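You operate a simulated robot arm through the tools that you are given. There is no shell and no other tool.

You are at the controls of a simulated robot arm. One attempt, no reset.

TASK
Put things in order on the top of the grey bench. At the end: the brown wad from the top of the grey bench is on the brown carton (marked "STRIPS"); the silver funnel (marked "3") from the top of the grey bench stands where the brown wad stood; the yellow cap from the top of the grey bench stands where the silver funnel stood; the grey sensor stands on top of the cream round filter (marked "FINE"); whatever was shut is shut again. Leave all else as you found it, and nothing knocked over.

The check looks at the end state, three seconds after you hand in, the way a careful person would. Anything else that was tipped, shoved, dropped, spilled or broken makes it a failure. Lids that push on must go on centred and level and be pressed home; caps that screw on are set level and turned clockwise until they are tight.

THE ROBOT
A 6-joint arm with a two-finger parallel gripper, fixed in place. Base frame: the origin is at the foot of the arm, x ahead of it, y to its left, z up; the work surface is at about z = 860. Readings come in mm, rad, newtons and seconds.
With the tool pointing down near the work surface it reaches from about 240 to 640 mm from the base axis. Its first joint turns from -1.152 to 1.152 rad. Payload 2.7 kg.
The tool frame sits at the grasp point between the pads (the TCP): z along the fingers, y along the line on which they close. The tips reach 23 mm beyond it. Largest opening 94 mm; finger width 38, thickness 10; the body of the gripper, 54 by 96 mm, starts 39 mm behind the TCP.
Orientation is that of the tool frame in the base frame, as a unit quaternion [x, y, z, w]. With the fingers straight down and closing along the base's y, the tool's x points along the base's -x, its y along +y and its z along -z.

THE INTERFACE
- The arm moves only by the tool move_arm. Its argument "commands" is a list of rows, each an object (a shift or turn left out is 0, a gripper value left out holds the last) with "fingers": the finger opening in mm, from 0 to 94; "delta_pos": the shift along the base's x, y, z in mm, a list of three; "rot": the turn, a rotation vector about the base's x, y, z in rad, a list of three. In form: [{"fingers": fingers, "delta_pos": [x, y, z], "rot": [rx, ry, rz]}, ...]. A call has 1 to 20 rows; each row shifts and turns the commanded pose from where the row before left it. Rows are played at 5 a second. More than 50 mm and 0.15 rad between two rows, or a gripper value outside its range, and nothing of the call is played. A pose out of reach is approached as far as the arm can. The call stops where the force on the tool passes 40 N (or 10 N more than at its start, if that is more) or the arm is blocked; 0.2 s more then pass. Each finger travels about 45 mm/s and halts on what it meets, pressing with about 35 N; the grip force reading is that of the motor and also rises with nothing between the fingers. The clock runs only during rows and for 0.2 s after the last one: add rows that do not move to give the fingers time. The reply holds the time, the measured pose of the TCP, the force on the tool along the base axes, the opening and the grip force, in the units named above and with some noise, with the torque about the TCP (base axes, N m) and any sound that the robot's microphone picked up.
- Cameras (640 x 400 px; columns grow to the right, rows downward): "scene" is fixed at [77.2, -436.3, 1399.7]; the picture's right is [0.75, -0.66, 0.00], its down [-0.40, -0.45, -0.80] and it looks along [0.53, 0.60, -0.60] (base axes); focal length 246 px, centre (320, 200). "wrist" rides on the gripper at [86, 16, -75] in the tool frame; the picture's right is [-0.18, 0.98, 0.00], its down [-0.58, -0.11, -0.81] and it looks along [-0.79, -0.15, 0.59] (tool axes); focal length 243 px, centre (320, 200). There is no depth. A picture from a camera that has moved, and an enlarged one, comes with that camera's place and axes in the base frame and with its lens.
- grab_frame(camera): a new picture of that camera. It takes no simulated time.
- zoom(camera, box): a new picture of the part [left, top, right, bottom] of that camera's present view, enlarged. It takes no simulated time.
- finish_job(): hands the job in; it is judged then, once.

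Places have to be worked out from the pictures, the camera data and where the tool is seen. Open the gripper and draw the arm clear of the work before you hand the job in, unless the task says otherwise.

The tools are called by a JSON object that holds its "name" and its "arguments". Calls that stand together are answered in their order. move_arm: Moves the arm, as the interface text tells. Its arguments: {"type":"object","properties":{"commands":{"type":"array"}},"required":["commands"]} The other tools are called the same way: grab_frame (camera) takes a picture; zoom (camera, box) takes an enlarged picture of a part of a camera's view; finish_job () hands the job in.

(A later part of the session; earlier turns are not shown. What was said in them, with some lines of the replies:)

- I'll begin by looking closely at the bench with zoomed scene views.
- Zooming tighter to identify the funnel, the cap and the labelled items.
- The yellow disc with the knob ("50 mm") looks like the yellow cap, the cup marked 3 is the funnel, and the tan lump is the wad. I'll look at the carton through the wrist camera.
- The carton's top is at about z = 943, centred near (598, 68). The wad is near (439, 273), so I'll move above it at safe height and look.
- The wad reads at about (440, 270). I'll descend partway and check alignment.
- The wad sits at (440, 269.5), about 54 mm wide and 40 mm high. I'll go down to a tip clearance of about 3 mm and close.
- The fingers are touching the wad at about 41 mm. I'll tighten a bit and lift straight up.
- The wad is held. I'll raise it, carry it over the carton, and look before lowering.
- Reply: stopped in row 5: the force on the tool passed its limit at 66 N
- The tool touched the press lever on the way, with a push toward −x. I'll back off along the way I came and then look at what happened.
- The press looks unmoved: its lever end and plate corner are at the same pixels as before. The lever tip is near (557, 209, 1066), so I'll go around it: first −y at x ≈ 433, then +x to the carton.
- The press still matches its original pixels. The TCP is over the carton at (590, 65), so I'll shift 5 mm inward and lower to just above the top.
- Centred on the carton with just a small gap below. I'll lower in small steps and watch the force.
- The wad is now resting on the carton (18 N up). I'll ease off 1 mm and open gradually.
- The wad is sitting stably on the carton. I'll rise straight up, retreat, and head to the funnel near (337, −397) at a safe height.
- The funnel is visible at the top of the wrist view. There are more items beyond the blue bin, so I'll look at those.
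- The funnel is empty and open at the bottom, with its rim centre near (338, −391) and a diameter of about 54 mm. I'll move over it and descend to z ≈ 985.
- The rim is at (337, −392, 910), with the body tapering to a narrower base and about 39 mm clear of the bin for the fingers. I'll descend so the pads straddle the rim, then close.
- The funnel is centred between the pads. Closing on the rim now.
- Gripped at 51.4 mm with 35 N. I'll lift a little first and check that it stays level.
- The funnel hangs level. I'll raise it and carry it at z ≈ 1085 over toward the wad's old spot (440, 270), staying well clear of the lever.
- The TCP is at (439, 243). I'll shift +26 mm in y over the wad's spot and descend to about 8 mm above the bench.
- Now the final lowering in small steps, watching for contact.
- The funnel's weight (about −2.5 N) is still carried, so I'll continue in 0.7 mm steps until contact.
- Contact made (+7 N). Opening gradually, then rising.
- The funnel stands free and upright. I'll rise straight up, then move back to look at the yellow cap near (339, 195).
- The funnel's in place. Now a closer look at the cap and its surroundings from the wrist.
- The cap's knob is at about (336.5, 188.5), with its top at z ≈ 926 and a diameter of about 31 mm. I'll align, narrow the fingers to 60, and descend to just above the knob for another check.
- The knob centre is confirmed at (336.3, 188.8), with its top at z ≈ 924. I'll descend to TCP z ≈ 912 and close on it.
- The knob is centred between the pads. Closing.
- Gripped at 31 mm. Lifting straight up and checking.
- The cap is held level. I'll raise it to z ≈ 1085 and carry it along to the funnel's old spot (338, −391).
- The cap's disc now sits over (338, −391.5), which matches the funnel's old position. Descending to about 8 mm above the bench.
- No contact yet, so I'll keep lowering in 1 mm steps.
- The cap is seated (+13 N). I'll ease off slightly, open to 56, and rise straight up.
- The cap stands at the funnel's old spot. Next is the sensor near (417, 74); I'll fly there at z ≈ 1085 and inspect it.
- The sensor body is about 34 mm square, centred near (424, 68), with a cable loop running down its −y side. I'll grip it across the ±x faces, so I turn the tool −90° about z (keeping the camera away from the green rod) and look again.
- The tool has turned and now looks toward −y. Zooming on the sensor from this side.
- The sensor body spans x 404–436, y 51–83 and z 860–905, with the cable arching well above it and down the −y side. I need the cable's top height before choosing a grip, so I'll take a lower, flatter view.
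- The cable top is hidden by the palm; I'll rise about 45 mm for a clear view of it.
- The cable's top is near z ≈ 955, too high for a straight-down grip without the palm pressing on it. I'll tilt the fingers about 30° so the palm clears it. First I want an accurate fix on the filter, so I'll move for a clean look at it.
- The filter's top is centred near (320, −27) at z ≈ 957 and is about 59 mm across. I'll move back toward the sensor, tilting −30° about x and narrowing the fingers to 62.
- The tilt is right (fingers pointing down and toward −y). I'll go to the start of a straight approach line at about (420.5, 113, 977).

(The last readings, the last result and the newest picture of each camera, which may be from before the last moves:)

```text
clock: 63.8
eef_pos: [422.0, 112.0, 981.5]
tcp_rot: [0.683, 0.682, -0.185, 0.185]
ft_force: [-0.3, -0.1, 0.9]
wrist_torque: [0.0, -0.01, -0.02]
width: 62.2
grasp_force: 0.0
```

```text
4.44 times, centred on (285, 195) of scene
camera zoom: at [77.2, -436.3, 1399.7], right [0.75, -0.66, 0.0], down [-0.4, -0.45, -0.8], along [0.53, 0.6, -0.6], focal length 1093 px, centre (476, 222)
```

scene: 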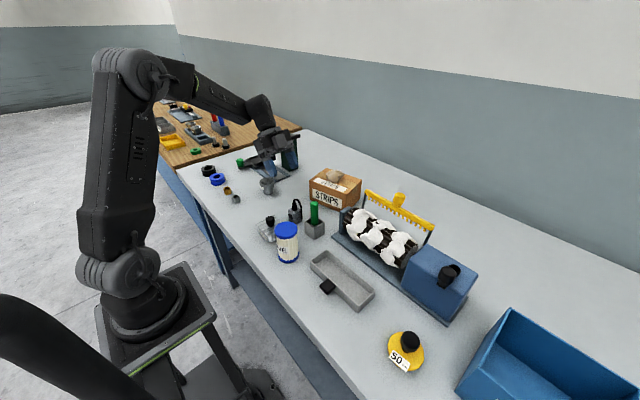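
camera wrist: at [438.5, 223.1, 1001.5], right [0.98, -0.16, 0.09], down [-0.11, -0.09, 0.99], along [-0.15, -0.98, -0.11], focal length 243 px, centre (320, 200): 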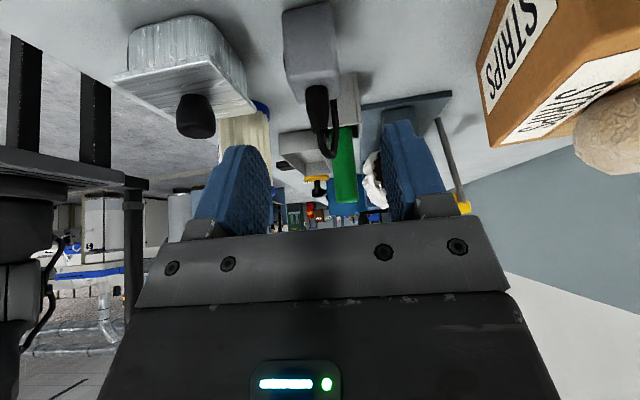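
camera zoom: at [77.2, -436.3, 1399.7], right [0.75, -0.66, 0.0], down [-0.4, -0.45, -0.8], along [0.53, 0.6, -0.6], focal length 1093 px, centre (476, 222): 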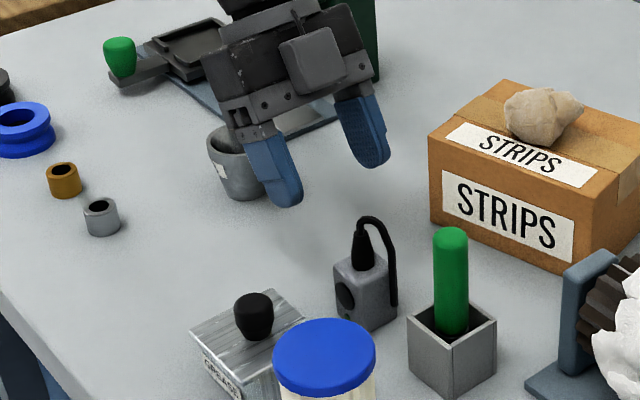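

{"name": "zoom", "arguments": {"camera": "wrist", "box": [250, 0, 390, 170]}}

```text
2.35 times, centred on (320, 85) of wrist
camera zoom: at [438.5, 223.1, 1001.5], right [0.98, -0.16, 0.09], down [-0.11, -0.09, 0.99], along [-0.15, -0.98, -0.11], focal length 571 px, centre (320, 471)
```

zoom: 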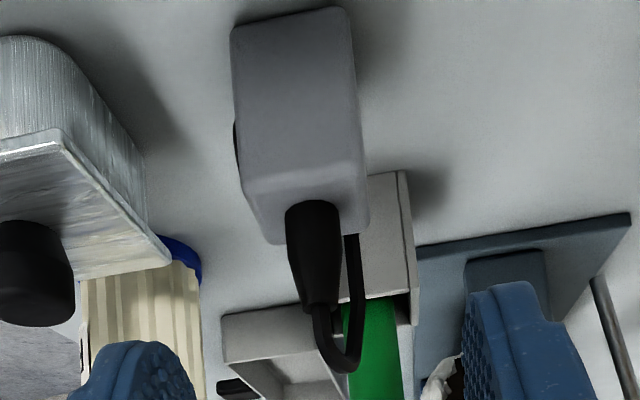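

Confirmed: body centre (420, 66), top z 906, plug top 938, cable top 954. Descending halfway along the finger axis, then checking.

{"name": "move_arm", "arguments": {"commands": [{"delta_pos": [-1, -10, -18]}, {"delta_pos": [-1, -10, -18]}, {}, {}]}}

{"name": "grab_frame", "arguments": {"camera": "wrist"}}

{"name": "zoom", "arguments": {"camera": "scene", "box": [255, 160, 335, 240]}}

```text
clock: 64.8
eef_pos: [423.0, 93.1, 944.6]
tcp_rot: [0.683, 0.682, -0.184, 0.185]
ft_force: [-0.7, -0.4, 0.4]
wrist_torque: [-0.01, 0.0, -0.01]
width: 62.0
grasp_force: 0.1
```

```text
taken
camera wrist: at [437.7, 204.0, 965.4], right [0.98, -0.16, 0.09], down [-0.11, -0.09, 0.99], along [-0.15, -0.98, -0.11], focal length 243 px, centre (320, 200)
```

wrist: 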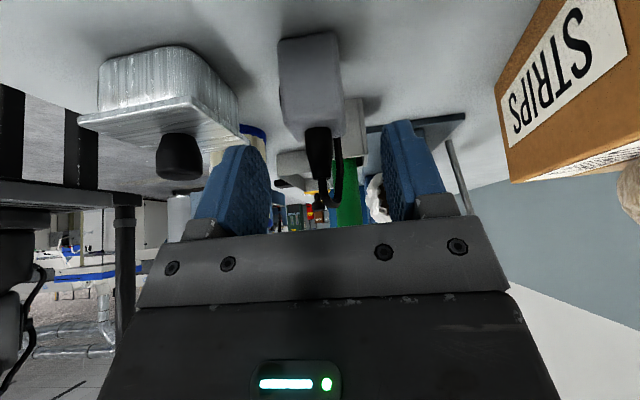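

```text
5.00 times, centred on (295, 200) of scene
camera zoom: at [77.2, -436.3, 1399.7], right [0.75, -0.66, 0.0], down [-0.4, -0.45, -0.8], along [0.53, 0.6, -0.6], focal length 1230 px, centre (445, 200)
```

zoom: 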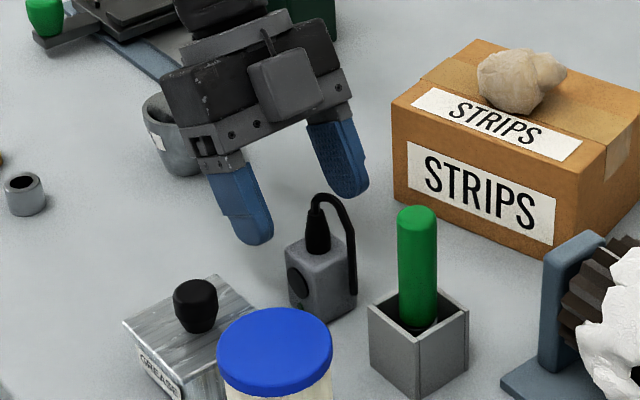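

{"name": "zoom", "arguments": {"camera": "wrist", "box": [240, 20, 400, 220]}}

```text
2.00 times, centred on (320, 120) of wrist
camera zoom: at [437.7, 204.0, 965.4], right [0.98, -0.16, 0.09], down [-0.11, -0.09, 0.99], along [-0.15, -0.98, -0.11], focal length 485 px, centre (320, 360)
```

zoom: 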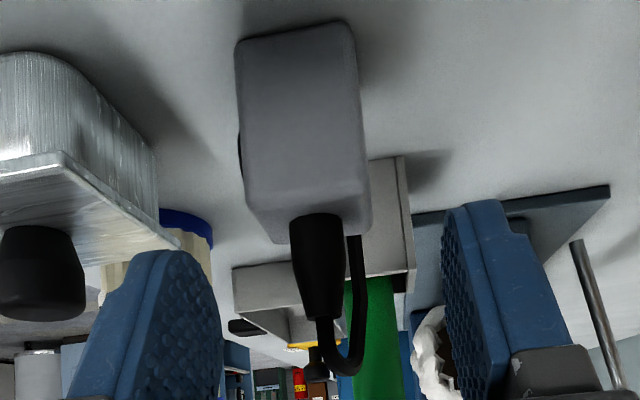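

The sensor body is centred at x = 420, between the fingers. Completing the approach to (420, 72, 907).

{"name": "move_arm", "arguments": {"commands": [{"delta_pos": [-2, -7, -12.5]}, {"delta_pos": [0, -7, -12.5]}, {"delta_pos": [0, -6.5, -12]}, {}, {}]}}

{"name": "grab_frame", "arguments": {"camera": "wrist"}}

{"name": "zoom", "arguments": {"camera": "scene", "box": [265, 170, 325, 240]}}

```text
clock: 66.0
eef_pos: [419.8, 70.3, 908.0]
tcp_rot: [0.683, 0.682, -0.185, 0.185]
ft_force: [0.2, -0.3, -0.3]
wrist_torque: [0.04, -0.01, -0.03]
width: 61.8
grasp_force: 0.2
```

```text
taken
camera wrist: at [435.2, 181.5, 929.2], right [0.98, -0.16, 0.09], down [-0.11, -0.09, 0.99], along [-0.15, -0.98, -0.11], focal length 243 px, centre (320, 200)
```

wrist: 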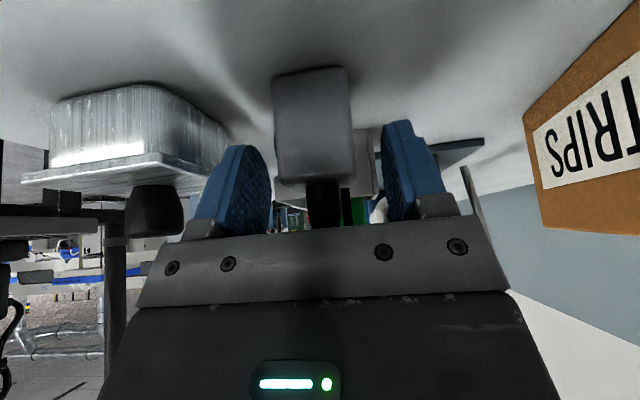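

```text
5.71 times, centred on (295, 205) of scene
camera zoom: at [77.2, -436.3, 1399.7], right [0.75, -0.66, 0.0], down [-0.4, -0.45, -0.8], along [0.53, 0.6, -0.6], focal length 1406 px, centre (463, 171)
```

zoom: 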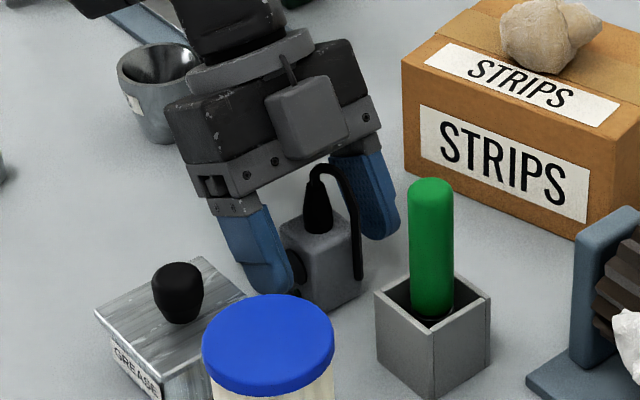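

The fingers straddle the sensor. Something boxy on the gripper shows in front of the cable in the scene view, so I'll zoom in to check clearance before closing.

{"name": "zoom", "arguments": {"camera": "scene", "box": [272, 165, 322, 225]}}

{"name": "zoom", "arguments": {"camera": "scene", "box": [220, 90, 340, 230]}}

```text
6.67 times, centred on (297, 195) of scene
camera zoom: at [77.2, -436.3, 1399.7], right [0.75, -0.66, 0.0], down [-0.4, -0.45, -0.8], along [0.53, 0.6, -0.6], focal length 1640 px, centre (473, 233)
```

zoom: 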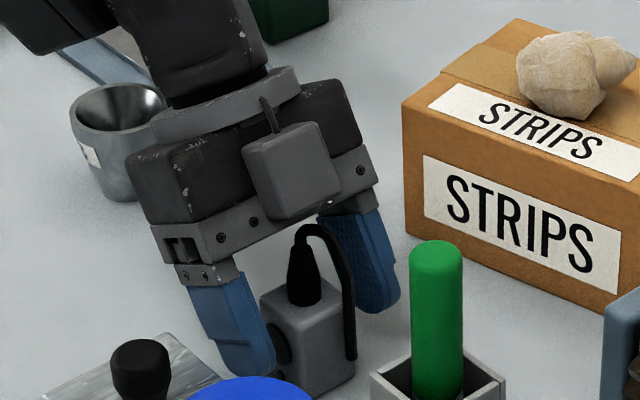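

```text
2.86 times, centred on (280, 160) of scene
camera zoom: at [77.2, -436.3, 1399.7], right [0.75, -0.66, 0.0], down [-0.4, -0.45, -0.8], along [0.53, 0.6, -0.6], focal length 703 px, centre (434, 314)
```

zoom: 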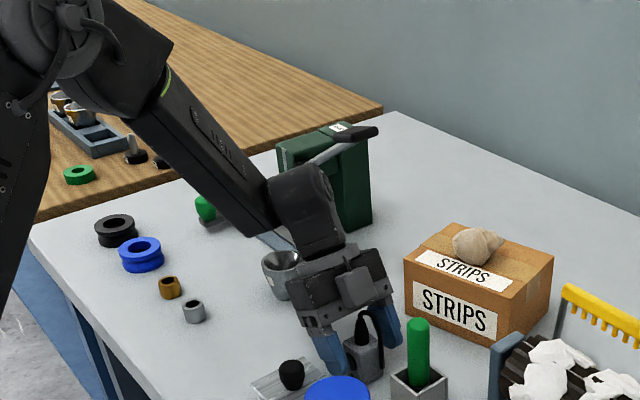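

That is a small box on the back of the gripper; readings show zero contact force at the final depth, so the cable is clear. Closing on the sensor body.

{"name": "move_arm", "arguments": {"commands": [{"fingers": 48}, {"fingers": 38}, {"fingers": 27}, {}, {}, {}]}}

{"name": "grab_frame", "arguments": {"camera": "wrist"}}

{"name": "zoom", "arguments": {"camera": "scene", "box": [272, 165, 322, 235]}}

```text
clock: 67.4
eef_pos: [419.4, 71.4, 908.2]
tcp_rot: [0.683, 0.682, -0.185, 0.185]
ft_force: [-0.2, -0.3, 0.6]
wrist_torque: [0.0, 0.04, -0.01]
width: 33.3
grasp_force: 34.3
```

```text
taken
camera wrist: at [435.2, 181.6, 929.5], right [0.98, -0.16, 0.09], down [-0.11, -0.09, 0.99], along [-0.15, -0.98, -0.11], focal length 243 px, centre (320, 200)
```

wrist: 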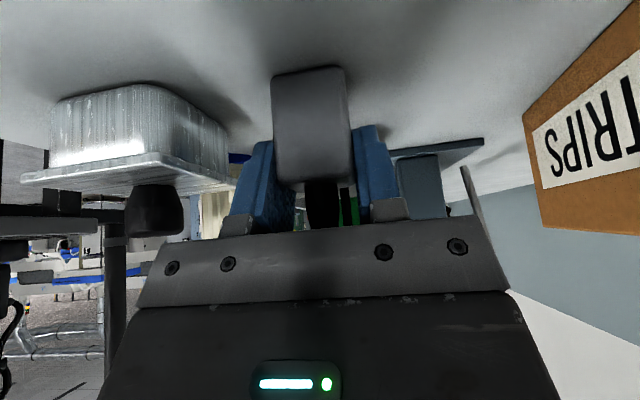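

```text
5.71 times, centred on (297, 200) of scene
camera zoom: at [77.2, -436.3, 1399.7], right [0.75, -0.66, 0.0], down [-0.4, -0.45, -0.8], along [0.53, 0.6, -0.6], focal length 1406 px, centre (451, 200)
```

zoom: 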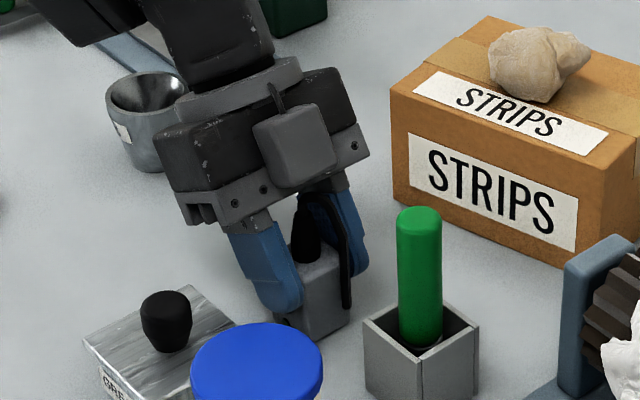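

Gripped at 33 mm, 34 N. Lifting slowly and checking that the sensor stays upright.

{"name": "move_arm", "arguments": {"commands": [{"delta_pos": [0, 0, 8]}, {"delta_pos": [0, 0, 15]}, {"delta_pos": [0, 0, 25]}, {}]}}

{"name": "grab_frame", "arguments": {"camera": "wrist"}}

{"name": "zoom", "arguments": {"camera": "scene", "box": [265, 150, 325, 235]}}

```text
clock: 68.4
eef_pos: [420.8, 74.0, 954.8]
tcp_rot: [0.682, 0.682, -0.185, 0.186]
ft_force: [-0.7, -0.3, -0.4]
wrist_torque: [0.01, 0.0, 0.01]
width: 33.4
grasp_force: 34.9
```

```text
taken
camera wrist: at [436.0, 183.5, 976.2], right [0.98, -0.16, 0.09], down [-0.11, -0.09, 0.99], along [-0.15, -0.98, -0.11], focal length 243 px, centre (320, 200)
```

wrist: 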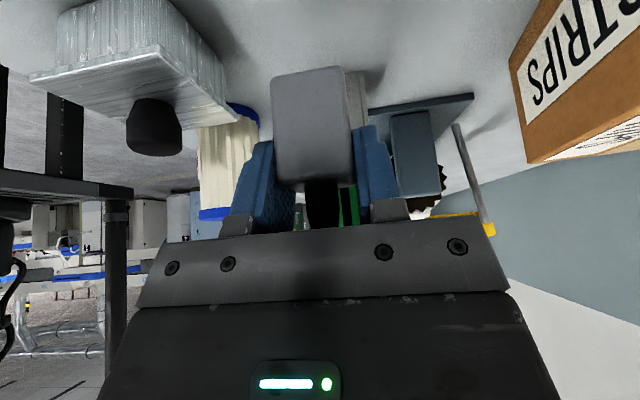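

```text
4.71 times, centred on (295, 192) of scene
camera zoom: at [77.2, -436.3, 1399.7], right [0.75, -0.66, 0.0], down [-0.4, -0.45, -0.8], along [0.53, 0.6, -0.6], focal length 1157 px, centre (438, 235)
```

zoom: 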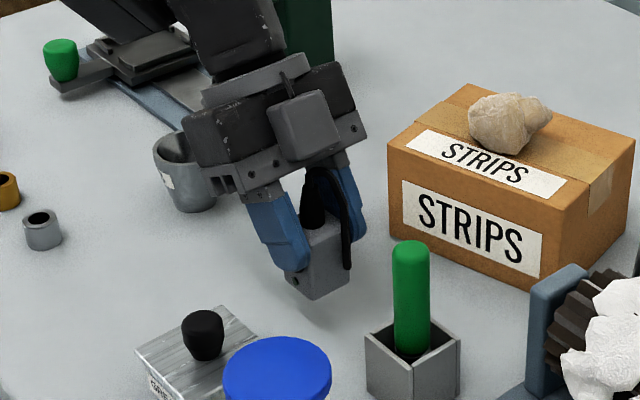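

The sensor is held upright, with its bottom 48 mm below the TCP. I'll raise it and carry it above the filter.

{"name": "move_arm", "arguments": {"commands": [{"delta_pos": [0, 0, 40]}, {"delta_pos": [0, 0, 40]}, {"delta_pos": [0, 0, 35]}, {"delta_pos": [-25, -24, 0]}, {"delta_pos": [-25, -24, 0]}, {"delta_pos": [-25, -24, 0]}, {"delta_pos": [-25, -23, 0]}, {}, {}]}}

{"name": "grab_frame", "arguments": {"camera": "wrist"}}

{"name": "grab_frame", "arguments": {"camera": "scene"}}

{"name": "zoom", "arguments": {"camera": "scene", "box": [250, 170, 330, 275]}}

```text
clock: 70.4
eef_pos: [316.3, -21.8, 1068.8]
tcp_rot: [0.683, 0.682, -0.185, 0.186]
ft_force: [-0.2, -0.2, -0.5]
wrist_torque: [-0.03, 0.01, 0.02]
width: 33.1
grasp_force: 35.5
```

```text
taken
camera wrist: at [331.8, 89.6, 1091.0], right [0.98, -0.16, 0.09], down [-0.11, -0.09, 0.99], along [-0.15, -0.98, -0.11], focal length 243 px, centre (320, 200)
```

wrist: 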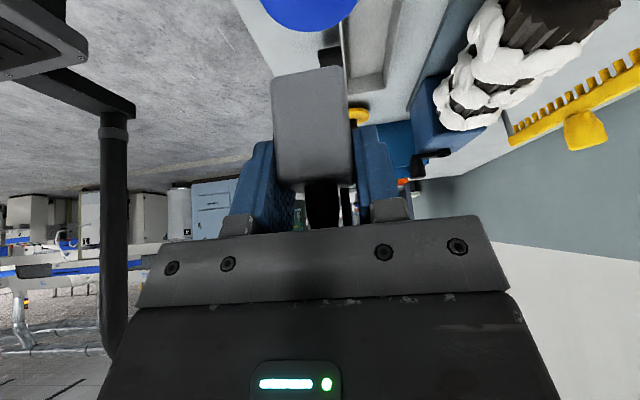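

```text
taken
```

scene: 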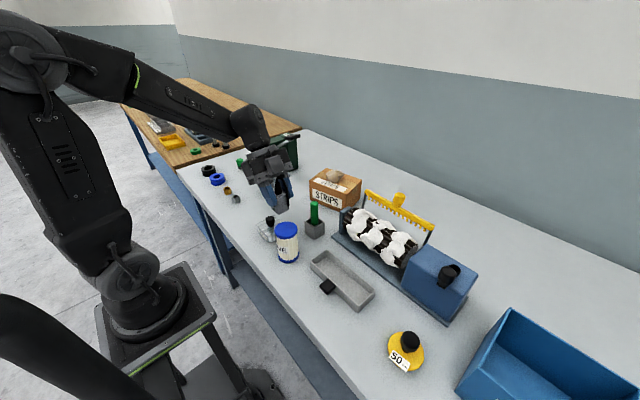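

```text
3.81 times, centred on (290, 222) of scene
camera zoom: at [77.2, -436.3, 1399.7], right [0.75, -0.66, 0.0], down [-0.4, -0.45, -0.8], along [0.53, 0.6, -0.6], focal length 937 px, centre (434, 114)
```

zoom: 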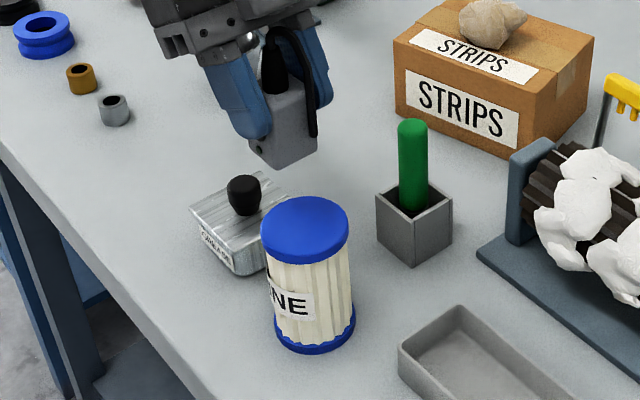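

From this view the filter's top centre works out to about (318, −31). I'll shift to match and lower until the sensor is about 20 mm above it, then re-check.

{"name": "move_arm", "arguments": {"commands": [{"delta_pos": [1.7, -4.7, -20]}, {"delta_pos": [0, 0, -20]}, {}, {}]}}

{"name": "zoom", "arguments": {"camera": "wrist", "box": [220, 0, 420, 200]}}

{"name": "zoom", "arguments": {"camera": "scene", "box": [255, 190, 315, 275]}}

```text
clock: 71.4
eef_pos: [318.2, -24.6, 1030.0]
tcp_rot: [0.683, 0.682, -0.185, 0.185]
ft_force: [0.0, 0.9, -0.7]
wrist_torque: [0.01, 0.04, 0.0]
width: 33.3
grasp_force: 35.2
```

```text
2.00 times, centred on (320, 100) of wrist
camera zoom: at [334.2, 85.2, 1050.7], right [0.98, -0.16, 0.09], down [-0.11, -0.09, 0.99], along [-0.15, -0.98, -0.11], focal length 485 px, centre (320, 400)
```

zoom: 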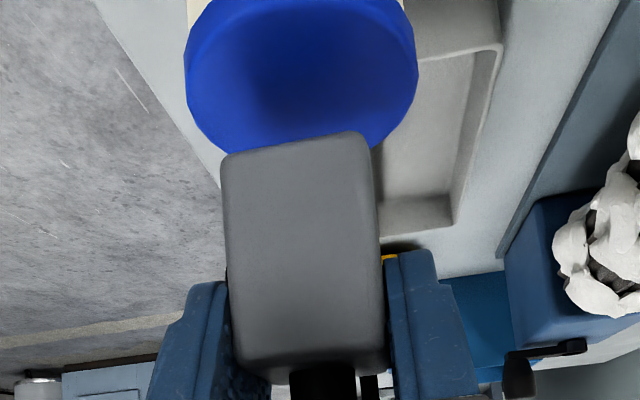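

```text
4.71 times, centred on (285, 232) of scene
camera zoom: at [77.2, -436.3, 1399.7], right [0.75, -0.66, 0.0], down [-0.4, -0.45, -0.8], along [0.53, 0.6, -0.6], focal length 1157 px, centre (485, 47)
```

zoom: 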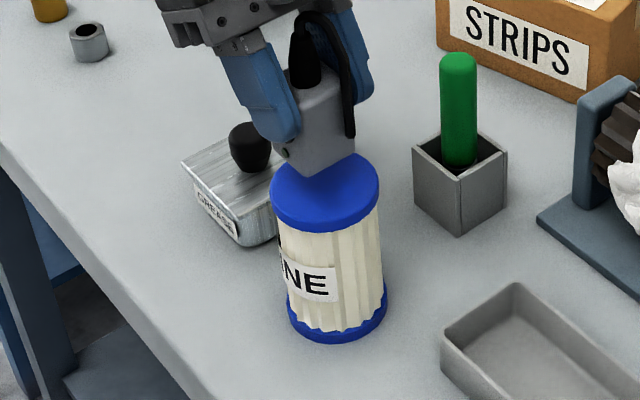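

The sensor (318, −30.7) lines up with the filter top (about 319, −30). Lowering most of the remaining ~25 mm gap.

{"name": "move_arm", "arguments": {"commands": [{"delta_pos": [0.5, 0, -10]}, {"delta_pos": [0, 0, -6]}, {"delta_pos": [0, 0, -2]}, {}, {}]}}

{"name": "zoom", "arguments": {"camera": "wrist", "box": [220, 0, 420, 200]}}

{"name": "zoom", "arguments": {"camera": "scene", "box": [260, 195, 310, 265]}}

```text
clock: 72.6
eef_pos: [319.6, -26.1, 1013.4]
tcp_rot: [0.683, 0.682, -0.185, 0.185]
ft_force: [0.3, 0.0, -0.1]
wrist_torque: [-0.01, -0.01, 0.01]
width: 33.3
grasp_force: 35.4
```

```text
2.00 times, centred on (320, 100) of wrist
camera zoom: at [335.1, 84.4, 1033.1], right [0.98, -0.16, 0.09], down [-0.11, -0.09, 0.99], along [-0.15, -0.98, -0.11], focal length 485 px, centre (320, 400)
```

zoom: 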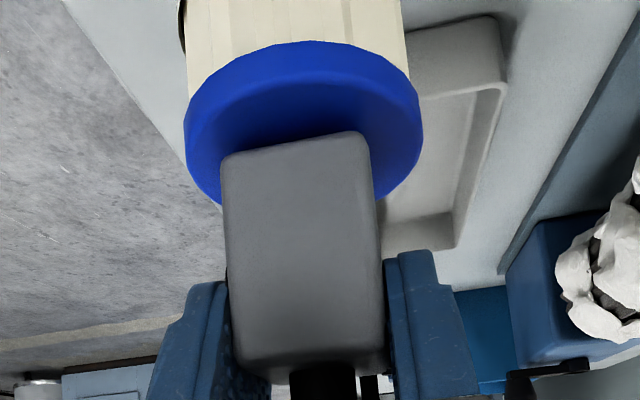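

```text
5.71 times, centred on (285, 230) of scene
camera zoom: at [77.2, -436.3, 1399.7], right [0.75, -0.66, 0.0], down [-0.4, -0.45, -0.8], along [0.53, 0.6, -0.6], focal length 1406 px, centre (520, 29)
```

zoom: 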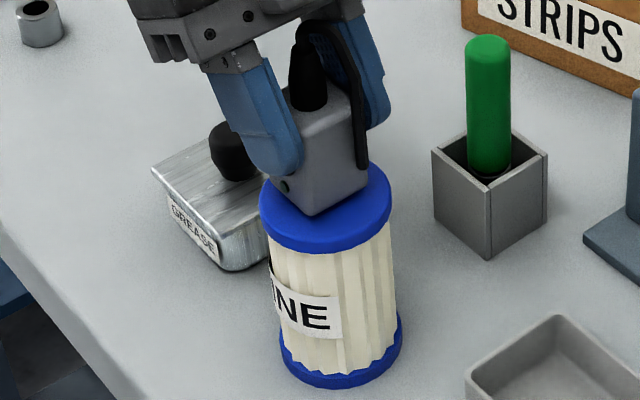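

Alignment looks good in both views with about 8 mm left. Lowering in small steps now.

{"name": "move_arm", "arguments": {"commands": [{"delta_pos": [0, 0, -2.5]}, {"delta_pos": [0, 0, -1.5]}, {"delta_pos": [0, 0, -1]}, {}]}}

{"name": "zoom", "arguments": {"camera": "wrist", "box": [240, 40, 400, 180]}}

```text
clock: 73.6
eef_pos: [320.0, -27.3, 1008.4]
tcp_rot: [0.683, 0.682, -0.184, 0.186]
ft_force: [-3.5, -1.8, 17.1]
wrist_torque: [-0.06, 0.29, 0.02]
width: 33.3
grasp_force: 35.0
```

```text
2.86 times, centred on (320, 110) of wrist
camera zoom: at [335.7, 83.5, 1029.0], right [0.98, -0.16, 0.1], down [-0.11, -0.09, 0.99], along [-0.15, -0.98, -0.11], focal length 693 px, centre (320, 457)
```

zoom: 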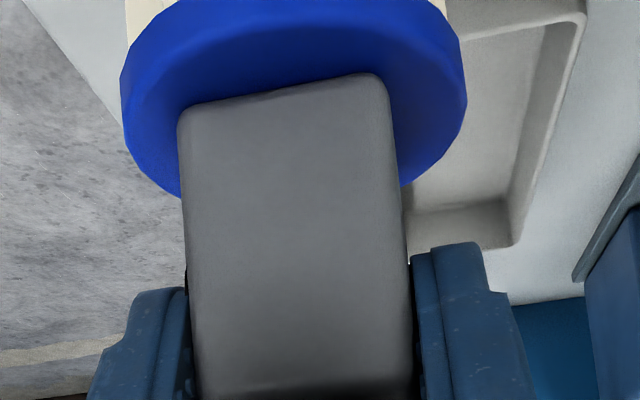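

Contact made (+17 N). I'll ease up about 1 mm and check level before releasing.

{"name": "move_arm", "arguments": {"commands": [{"delta_pos": [0, 0, 0.7]}, {}, {}]}}

{"name": "zoom", "arguments": {"camera": "scene", "box": [260, 195, 310, 265]}}

```text
clock: 74.4
eef_pos: [321.4, -28.4, 1008.4]
tcp_rot: [0.683, 0.682, -0.184, 0.186]
ft_force: [-4.3, 1.2, 20.4]
wrist_torque: [0.02, 0.27, -0.02]
width: 33.1
grasp_force: 34.9
```

```text
5.71 times, centred on (285, 230) of scene
camera zoom: at [76.9, -436.3, 1399.7], right [0.75, -0.66, 0.0], down [-0.4, -0.45, -0.8], along [0.53, 0.6, -0.6], focal length 1406 px, centre (520, 29)
```

zoom: 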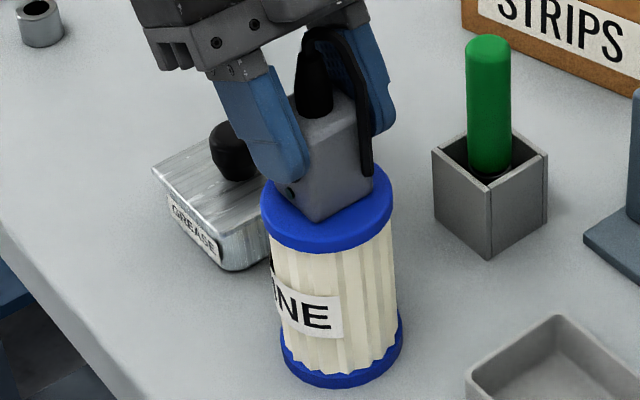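

Force is still about 20 N, so I'll raise a bit more until the push fades.

{"name": "move_arm", "arguments": {"commands": [{"delta_pos": [0, 0, 1]}, {}, {}]}}

```text
clock: 75.2
eef_pos: [320.6, -27.4, 1008.3]
tcp_rot: [0.684, 0.682, -0.184, 0.185]
ft_force: [0.4, -1.2, 13.4]
wrist_torque: [-0.12, -0.03, -0.07]
width: 33.4
grasp_force: 35.0
```

{"name": "move_arm", "arguments": {"commands": [{"delta_pos": [0, 0, 1]}, {}, {}]}}

{"name": "zoom", "arguments": {"camera": "scene", "box": [260, 195, 310, 265]}}

```text
clock: 76.0
eef_pos: [319.6, -27.4, 1007.9]
tcp_rot: [0.683, 0.682, -0.186, 0.185]
ft_force: [0.2, -0.2, -0.6]
wrist_torque: [0.0, 0.0, 0.01]
width: 33.4
grasp_force: 35.0
```

```text
5.71 times, centred on (285, 230) of scene
camera zoom: at [77.2, -436.3, 1399.7], right [0.75, -0.66, 0.0], down [-0.4, -0.45, -0.8], along [0.53, 0.6, -0.6], focal length 1406 px, centre (520, 29)
```

zoom: 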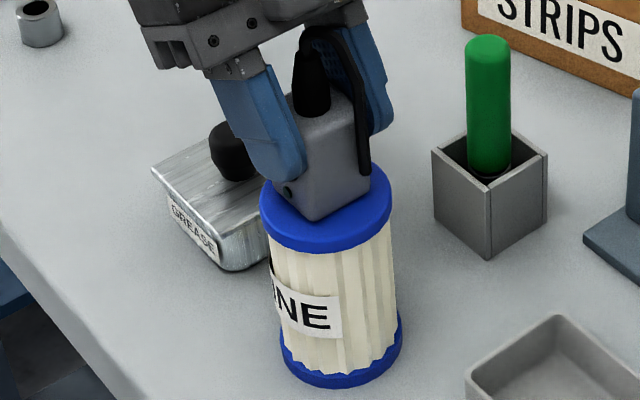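

Now essentially at touch-off (force ≈ 0). I'll lower 0.6 mm and open the fingers gradually.

{"name": "move_arm", "arguments": {"commands": [{"delta_pos": [0, 0, -0.6]}, {}, {"fingers": 36}, {"fingers": 40}, {"fingers": 48}, {"fingers": 58}, {}, {}]}}

{"name": "grab_frame", "arguments": {"camera": "wrist"}}

{"name": "zoom", "arguments": {"camera": "scene", "box": [260, 195, 310, 265]}}

```text
clock: 77.8
eef_pos: [320.7, -27.2, 1009.7]
tcp_rot: [0.682, 0.682, -0.185, 0.186]
ft_force: [-0.3, -0.2, 0.0]
wrist_torque: [-0.03, -0.01, -0.05]
width: 58.0
grasp_force: 0.2
```

```text
taken
camera wrist: at [336.1, 83.7, 1030.4], right [0.98, -0.16, 0.09], down [-0.11, -0.09, 0.99], along [-0.15, -0.98, -0.11], focal length 243 px, centre (320, 200)
```

wrist: 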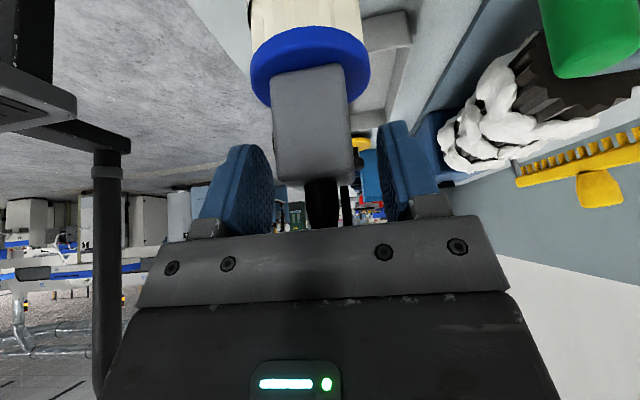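

```text
5.71 times, centred on (285, 230) of scene
camera zoom: at [77.2, -436.3, 1399.7], right [0.75, -0.66, 0.0], down [-0.4, -0.45, -0.8], along [0.53, 0.6, -0.6], focal length 1406 px, centre (520, 29)
```

zoom: 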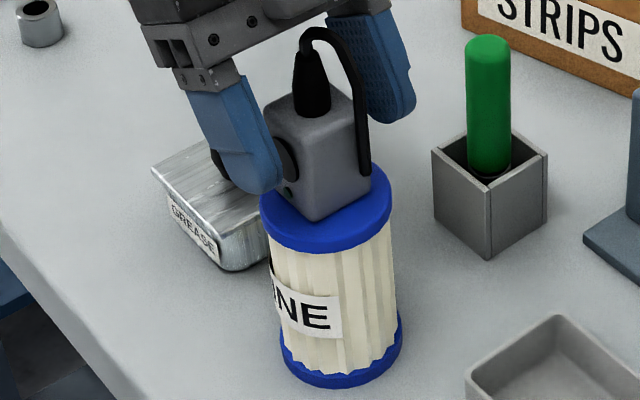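

The sensor stands on the filter. I'll open slightly more and withdraw back along the finger axis.

{"name": "move_arm", "arguments": {"commands": [{"fingers": 68}, {}, {"delta_pos": [0, 5, 8.7]}, {"delta_pos": [0, 10, 17.3]}, {"delta_pos": [0, 15, 26]}, {"delta_pos": [0, 20, 34.6]}, {"delta_pos": [0, 20, 34.6]}, {}]}}

{"name": "grab_frame", "arguments": {"camera": "wrist"}}

{"name": "zoom", "arguments": {"camera": "scene", "box": [250, 170, 330, 275]}}

```text
clock: 79.6
eef_pos: [321.9, 41.0, 1132.8]
tcp_rot: [0.683, 0.682, -0.185, 0.186]
ft_force: [0.6, -0.6, 0.1]
wrist_torque: [-0.02, 0.01, -0.02]
width: 68.1
grasp_force: 0.1
```

```text
taken
camera wrist: at [337.8, 152.6, 1153.3], right [0.98, -0.16, 0.09], down [-0.11, -0.09, 0.99], along [-0.15, -0.98, -0.11], focal length 243 px, centre (320, 200)
```

wrist: 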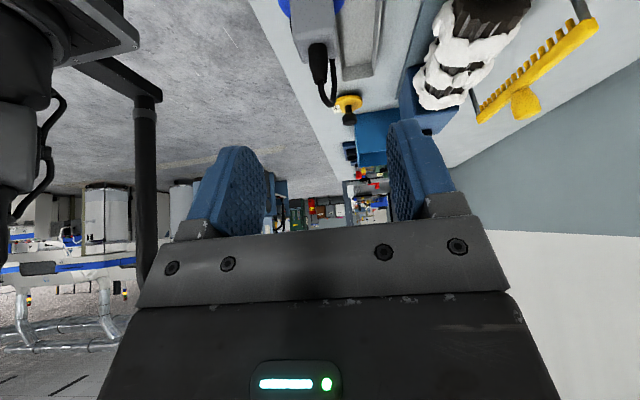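

```text
3.81 times, centred on (290, 222) of scene
camera zoom: at [77.2, -436.3, 1399.7], right [0.75, -0.66, 0.0], down [-0.4, -0.45, -0.8], along [0.53, 0.6, -0.6], focal length 937 px, centre (434, 114)
```

zoom: 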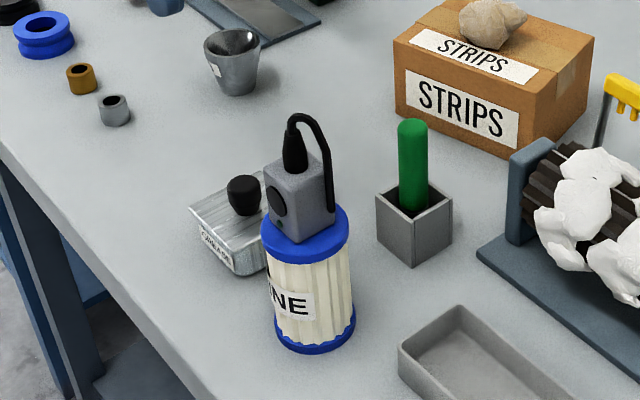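

The sensor stands upright and well within the filter's top. I'll rise and un-tilt/un-turn the tool while staying clear above everything.

{"name": "move_arm", "arguments": {"commands": [{"delta_pos": [0, 0, 20], "rot": [0.1309, 0, 0]}, {"delta_pos": [0, 0, 20], "rot": [0.1309, 0, 0]}, {"delta_pos": [0, 0, 10], "rot": [0.1309, 0, 0]}, {"delta_pos": [0, 0, 0], "rot": [0.1309, 0, 0]}, {"rot": [0, 0, 0.1428]}, {"rot": [0, 0, 0.1428]}, {"rot": [0, 0, 0.1428]}, {"rot": [0, 0, 0.1428]}, {"rot": [0, 0, 0.1428]}, {"rot": [0, 0, 0.1428]}, {"rot": [0, 0, 0.1428]}, {"rot": [0, 0, 0.1428]}, {"rot": [0, 0, 0.1428]}, {"rot": [0, 0, 0.1428]}, {"rot": [0, 0, 0.1428]}, {}, {}]}}

{"name": "grab_frame", "arguments": {"camera": "wrist"}}

{"name": "grab_frame", "arguments": {"camera": "scene"}}

```text
clock: 83.2
eef_pos: [320.9, 41.3, 1181.0]
tcp_rot: [0.0, 1.0, 0.001, 0.004]
ft_force: [0.1, 0.4, 0.8]
wrist_torque: [0.0, 0.02, -0.03]
width: 68.1
grasp_force: 0.0
```

```text
taken
camera wrist: at [233.2, 56.1, 1255.0], right [0.18, 0.98, 0.0], down [0.58, -0.11, 0.81], along [0.8, -0.15, -0.59], focal length 243 px, centre (320, 200)
```

wrist: 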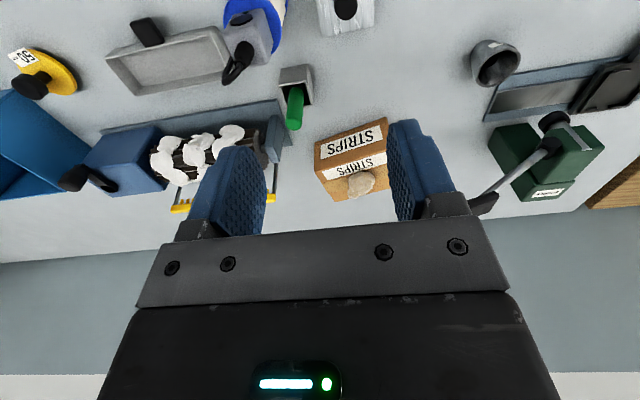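

```text
taken
```

scene: 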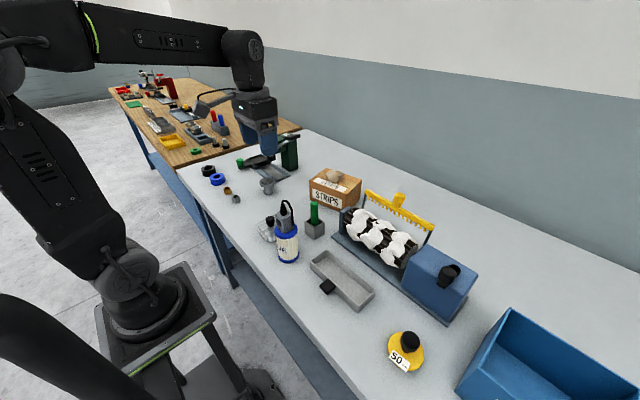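

All four items look placed. Final close-up checks of each, and of the press and other neighbours, before handing in.

{"name": "zoom", "arguments": {"camera": "scene", "box": [260, 185, 330, 270]}}

{"name": "zoom", "arguments": {"camera": "scene", "box": [195, 130, 375, 230]}}

{"name": "zoom", "arguments": {"camera": "scene", "box": [300, 240, 500, 390]}}

{"name": "zoom", "arguments": {"camera": "wrist", "box": [200, 0, 360, 90]}}

```text
4.71 times, centred on (295, 228) of scene
camera zoom: at [77.2, -436.3, 1399.7], right [0.75, -0.66, 0.0], down [-0.4, -0.45, -0.8], along [0.53, 0.6, -0.6], focal length 1157 px, centre (438, 71)
```

zoom: 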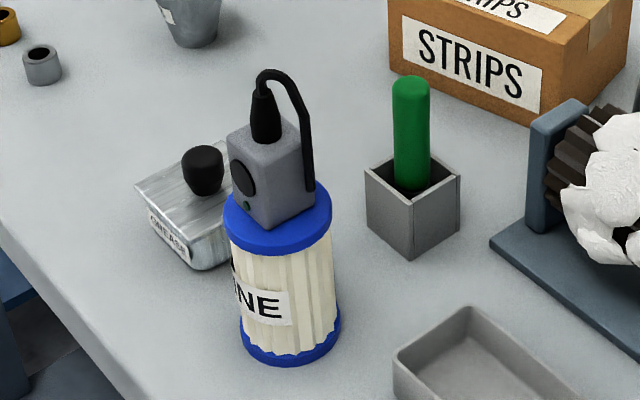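

```text
3.56 times, centred on (285, 180) of scene
camera zoom: at [77.2, -436.3, 1399.7], right [0.75, -0.66, 0.0], down [-0.4, -0.45, -0.8], along [0.53, 0.6, -0.6], focal length 874 px, centre (444, 271)
```

zoom: 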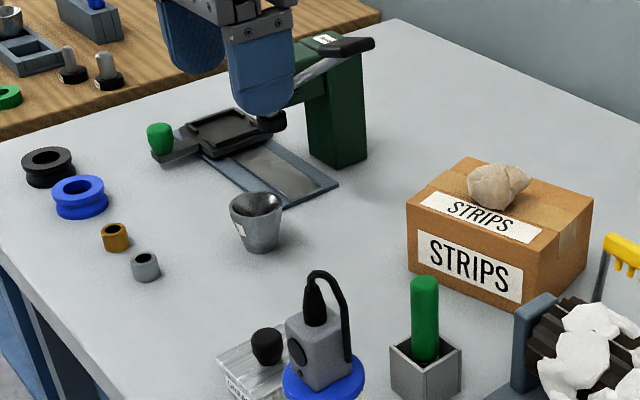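

```text
2.67 times, centred on (400, 315) of scene
camera zoom: at [77.2, -436.3, 1399.7], right [0.75, -0.66, 0.0], down [-0.4, -0.45, -0.8], along [0.53, 0.6, -0.6], focal length 656 px, centre (107, -107)
```

zoom: 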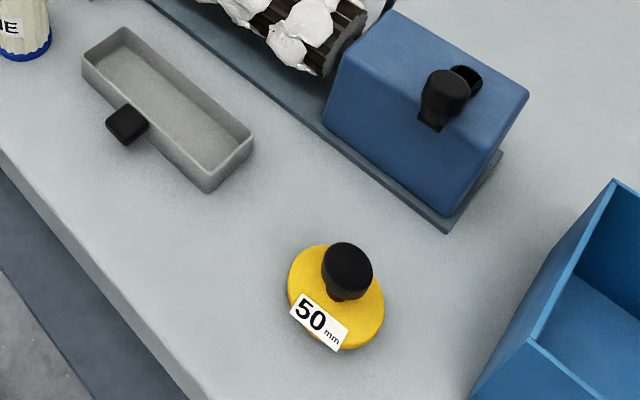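

```text
4.00 times, centred on (280, 45) of wrist
camera zoom: at [233.2, 56.1, 1255.0], right [0.18, 0.98, 0.0], down [0.58, -0.11, 0.81], along [0.8, -0.15, -0.59], focal length 970 px, centre (480, 820)
```

zoom: 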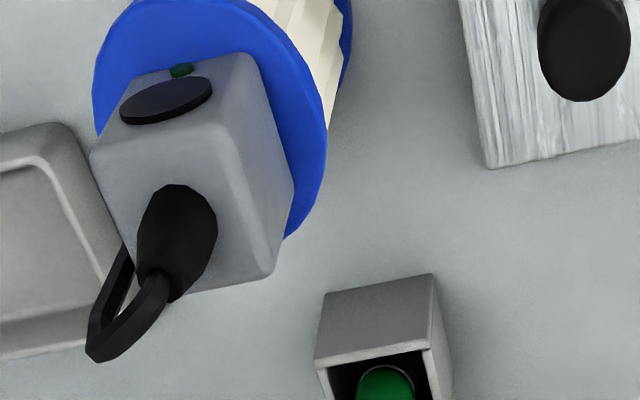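

All placements are good: the wad is on the carton, the funnel is on the wad's spot, the cap is on the funnel's spot, and the sensor is fully supported on the filter. The press, lever, carton, grease box and rings match their starting pixels. Opening the gripper fully and raising clear.

{"name": "move_arm", "arguments": {"commands": [{"fingers": 94, "delta_pos": [0, 0, 20]}, {"delta_pos": [0, 0, 20]}, {}, {}, {}]}}

{"name": "grab_frame", "arguments": {"camera": "scene"}}

```text
clock: 84.4
eef_pos: [322.7, 41.5, 1219.3]
tcp_rot: [0.0, 1.0, 0.001, 0.004]
ft_force: [-0.6, -0.9, 0.1]
wrist_torque: [-0.02, -0.02, 0.01]
width: 93.7
grasp_force: 0.1
```

```text
taken
```

scene: 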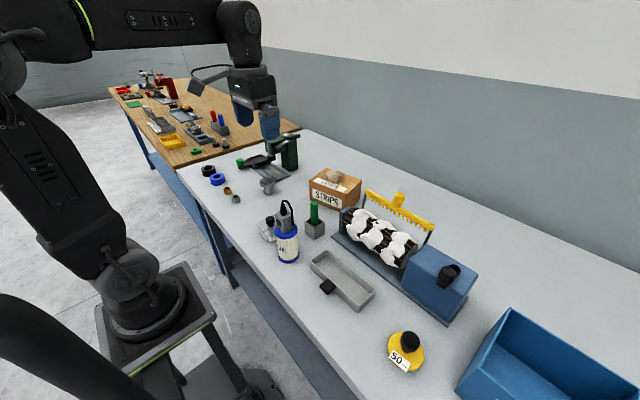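

The arm is clear with the gripper open, and the final picture shows everything in place and upright. Handing in.

{"name": "finish_job", "arguments": {}}

```text
The job is handed in.
```

I've moved all four items and handed the job in; I don't have the check's result yet. In the last pictures everything is upright and in place.

- **Brown wad:** it rests near the middle of the top of the STRIPS carton.
- **Silver funnel ("3"):** it stands where the wad was, within a few millimetres by my readings.
- **Yellow cap:** it stands where the funnel was. I took the yellow "50 mm" disc with the black knob to be the cap, as it was the only yellow loose piece I saw within reach.
- **Grey sensor:** it stands upright on the FINE filter, about 5 mm off centre but fully on the top.

**Contact with the press:** while carrying the wad, the gripper bumped the green press's lever, and the arm stopped at 66 N. I backed off and went around it. Afterwards the lever, base plate and column matched their starting positions in the pictures.

I opened nothing, so there was nothing to shut again. The rings, sleeves, grease box, carton and filter also looked unmoved. I left the arm raised with the gripper open.
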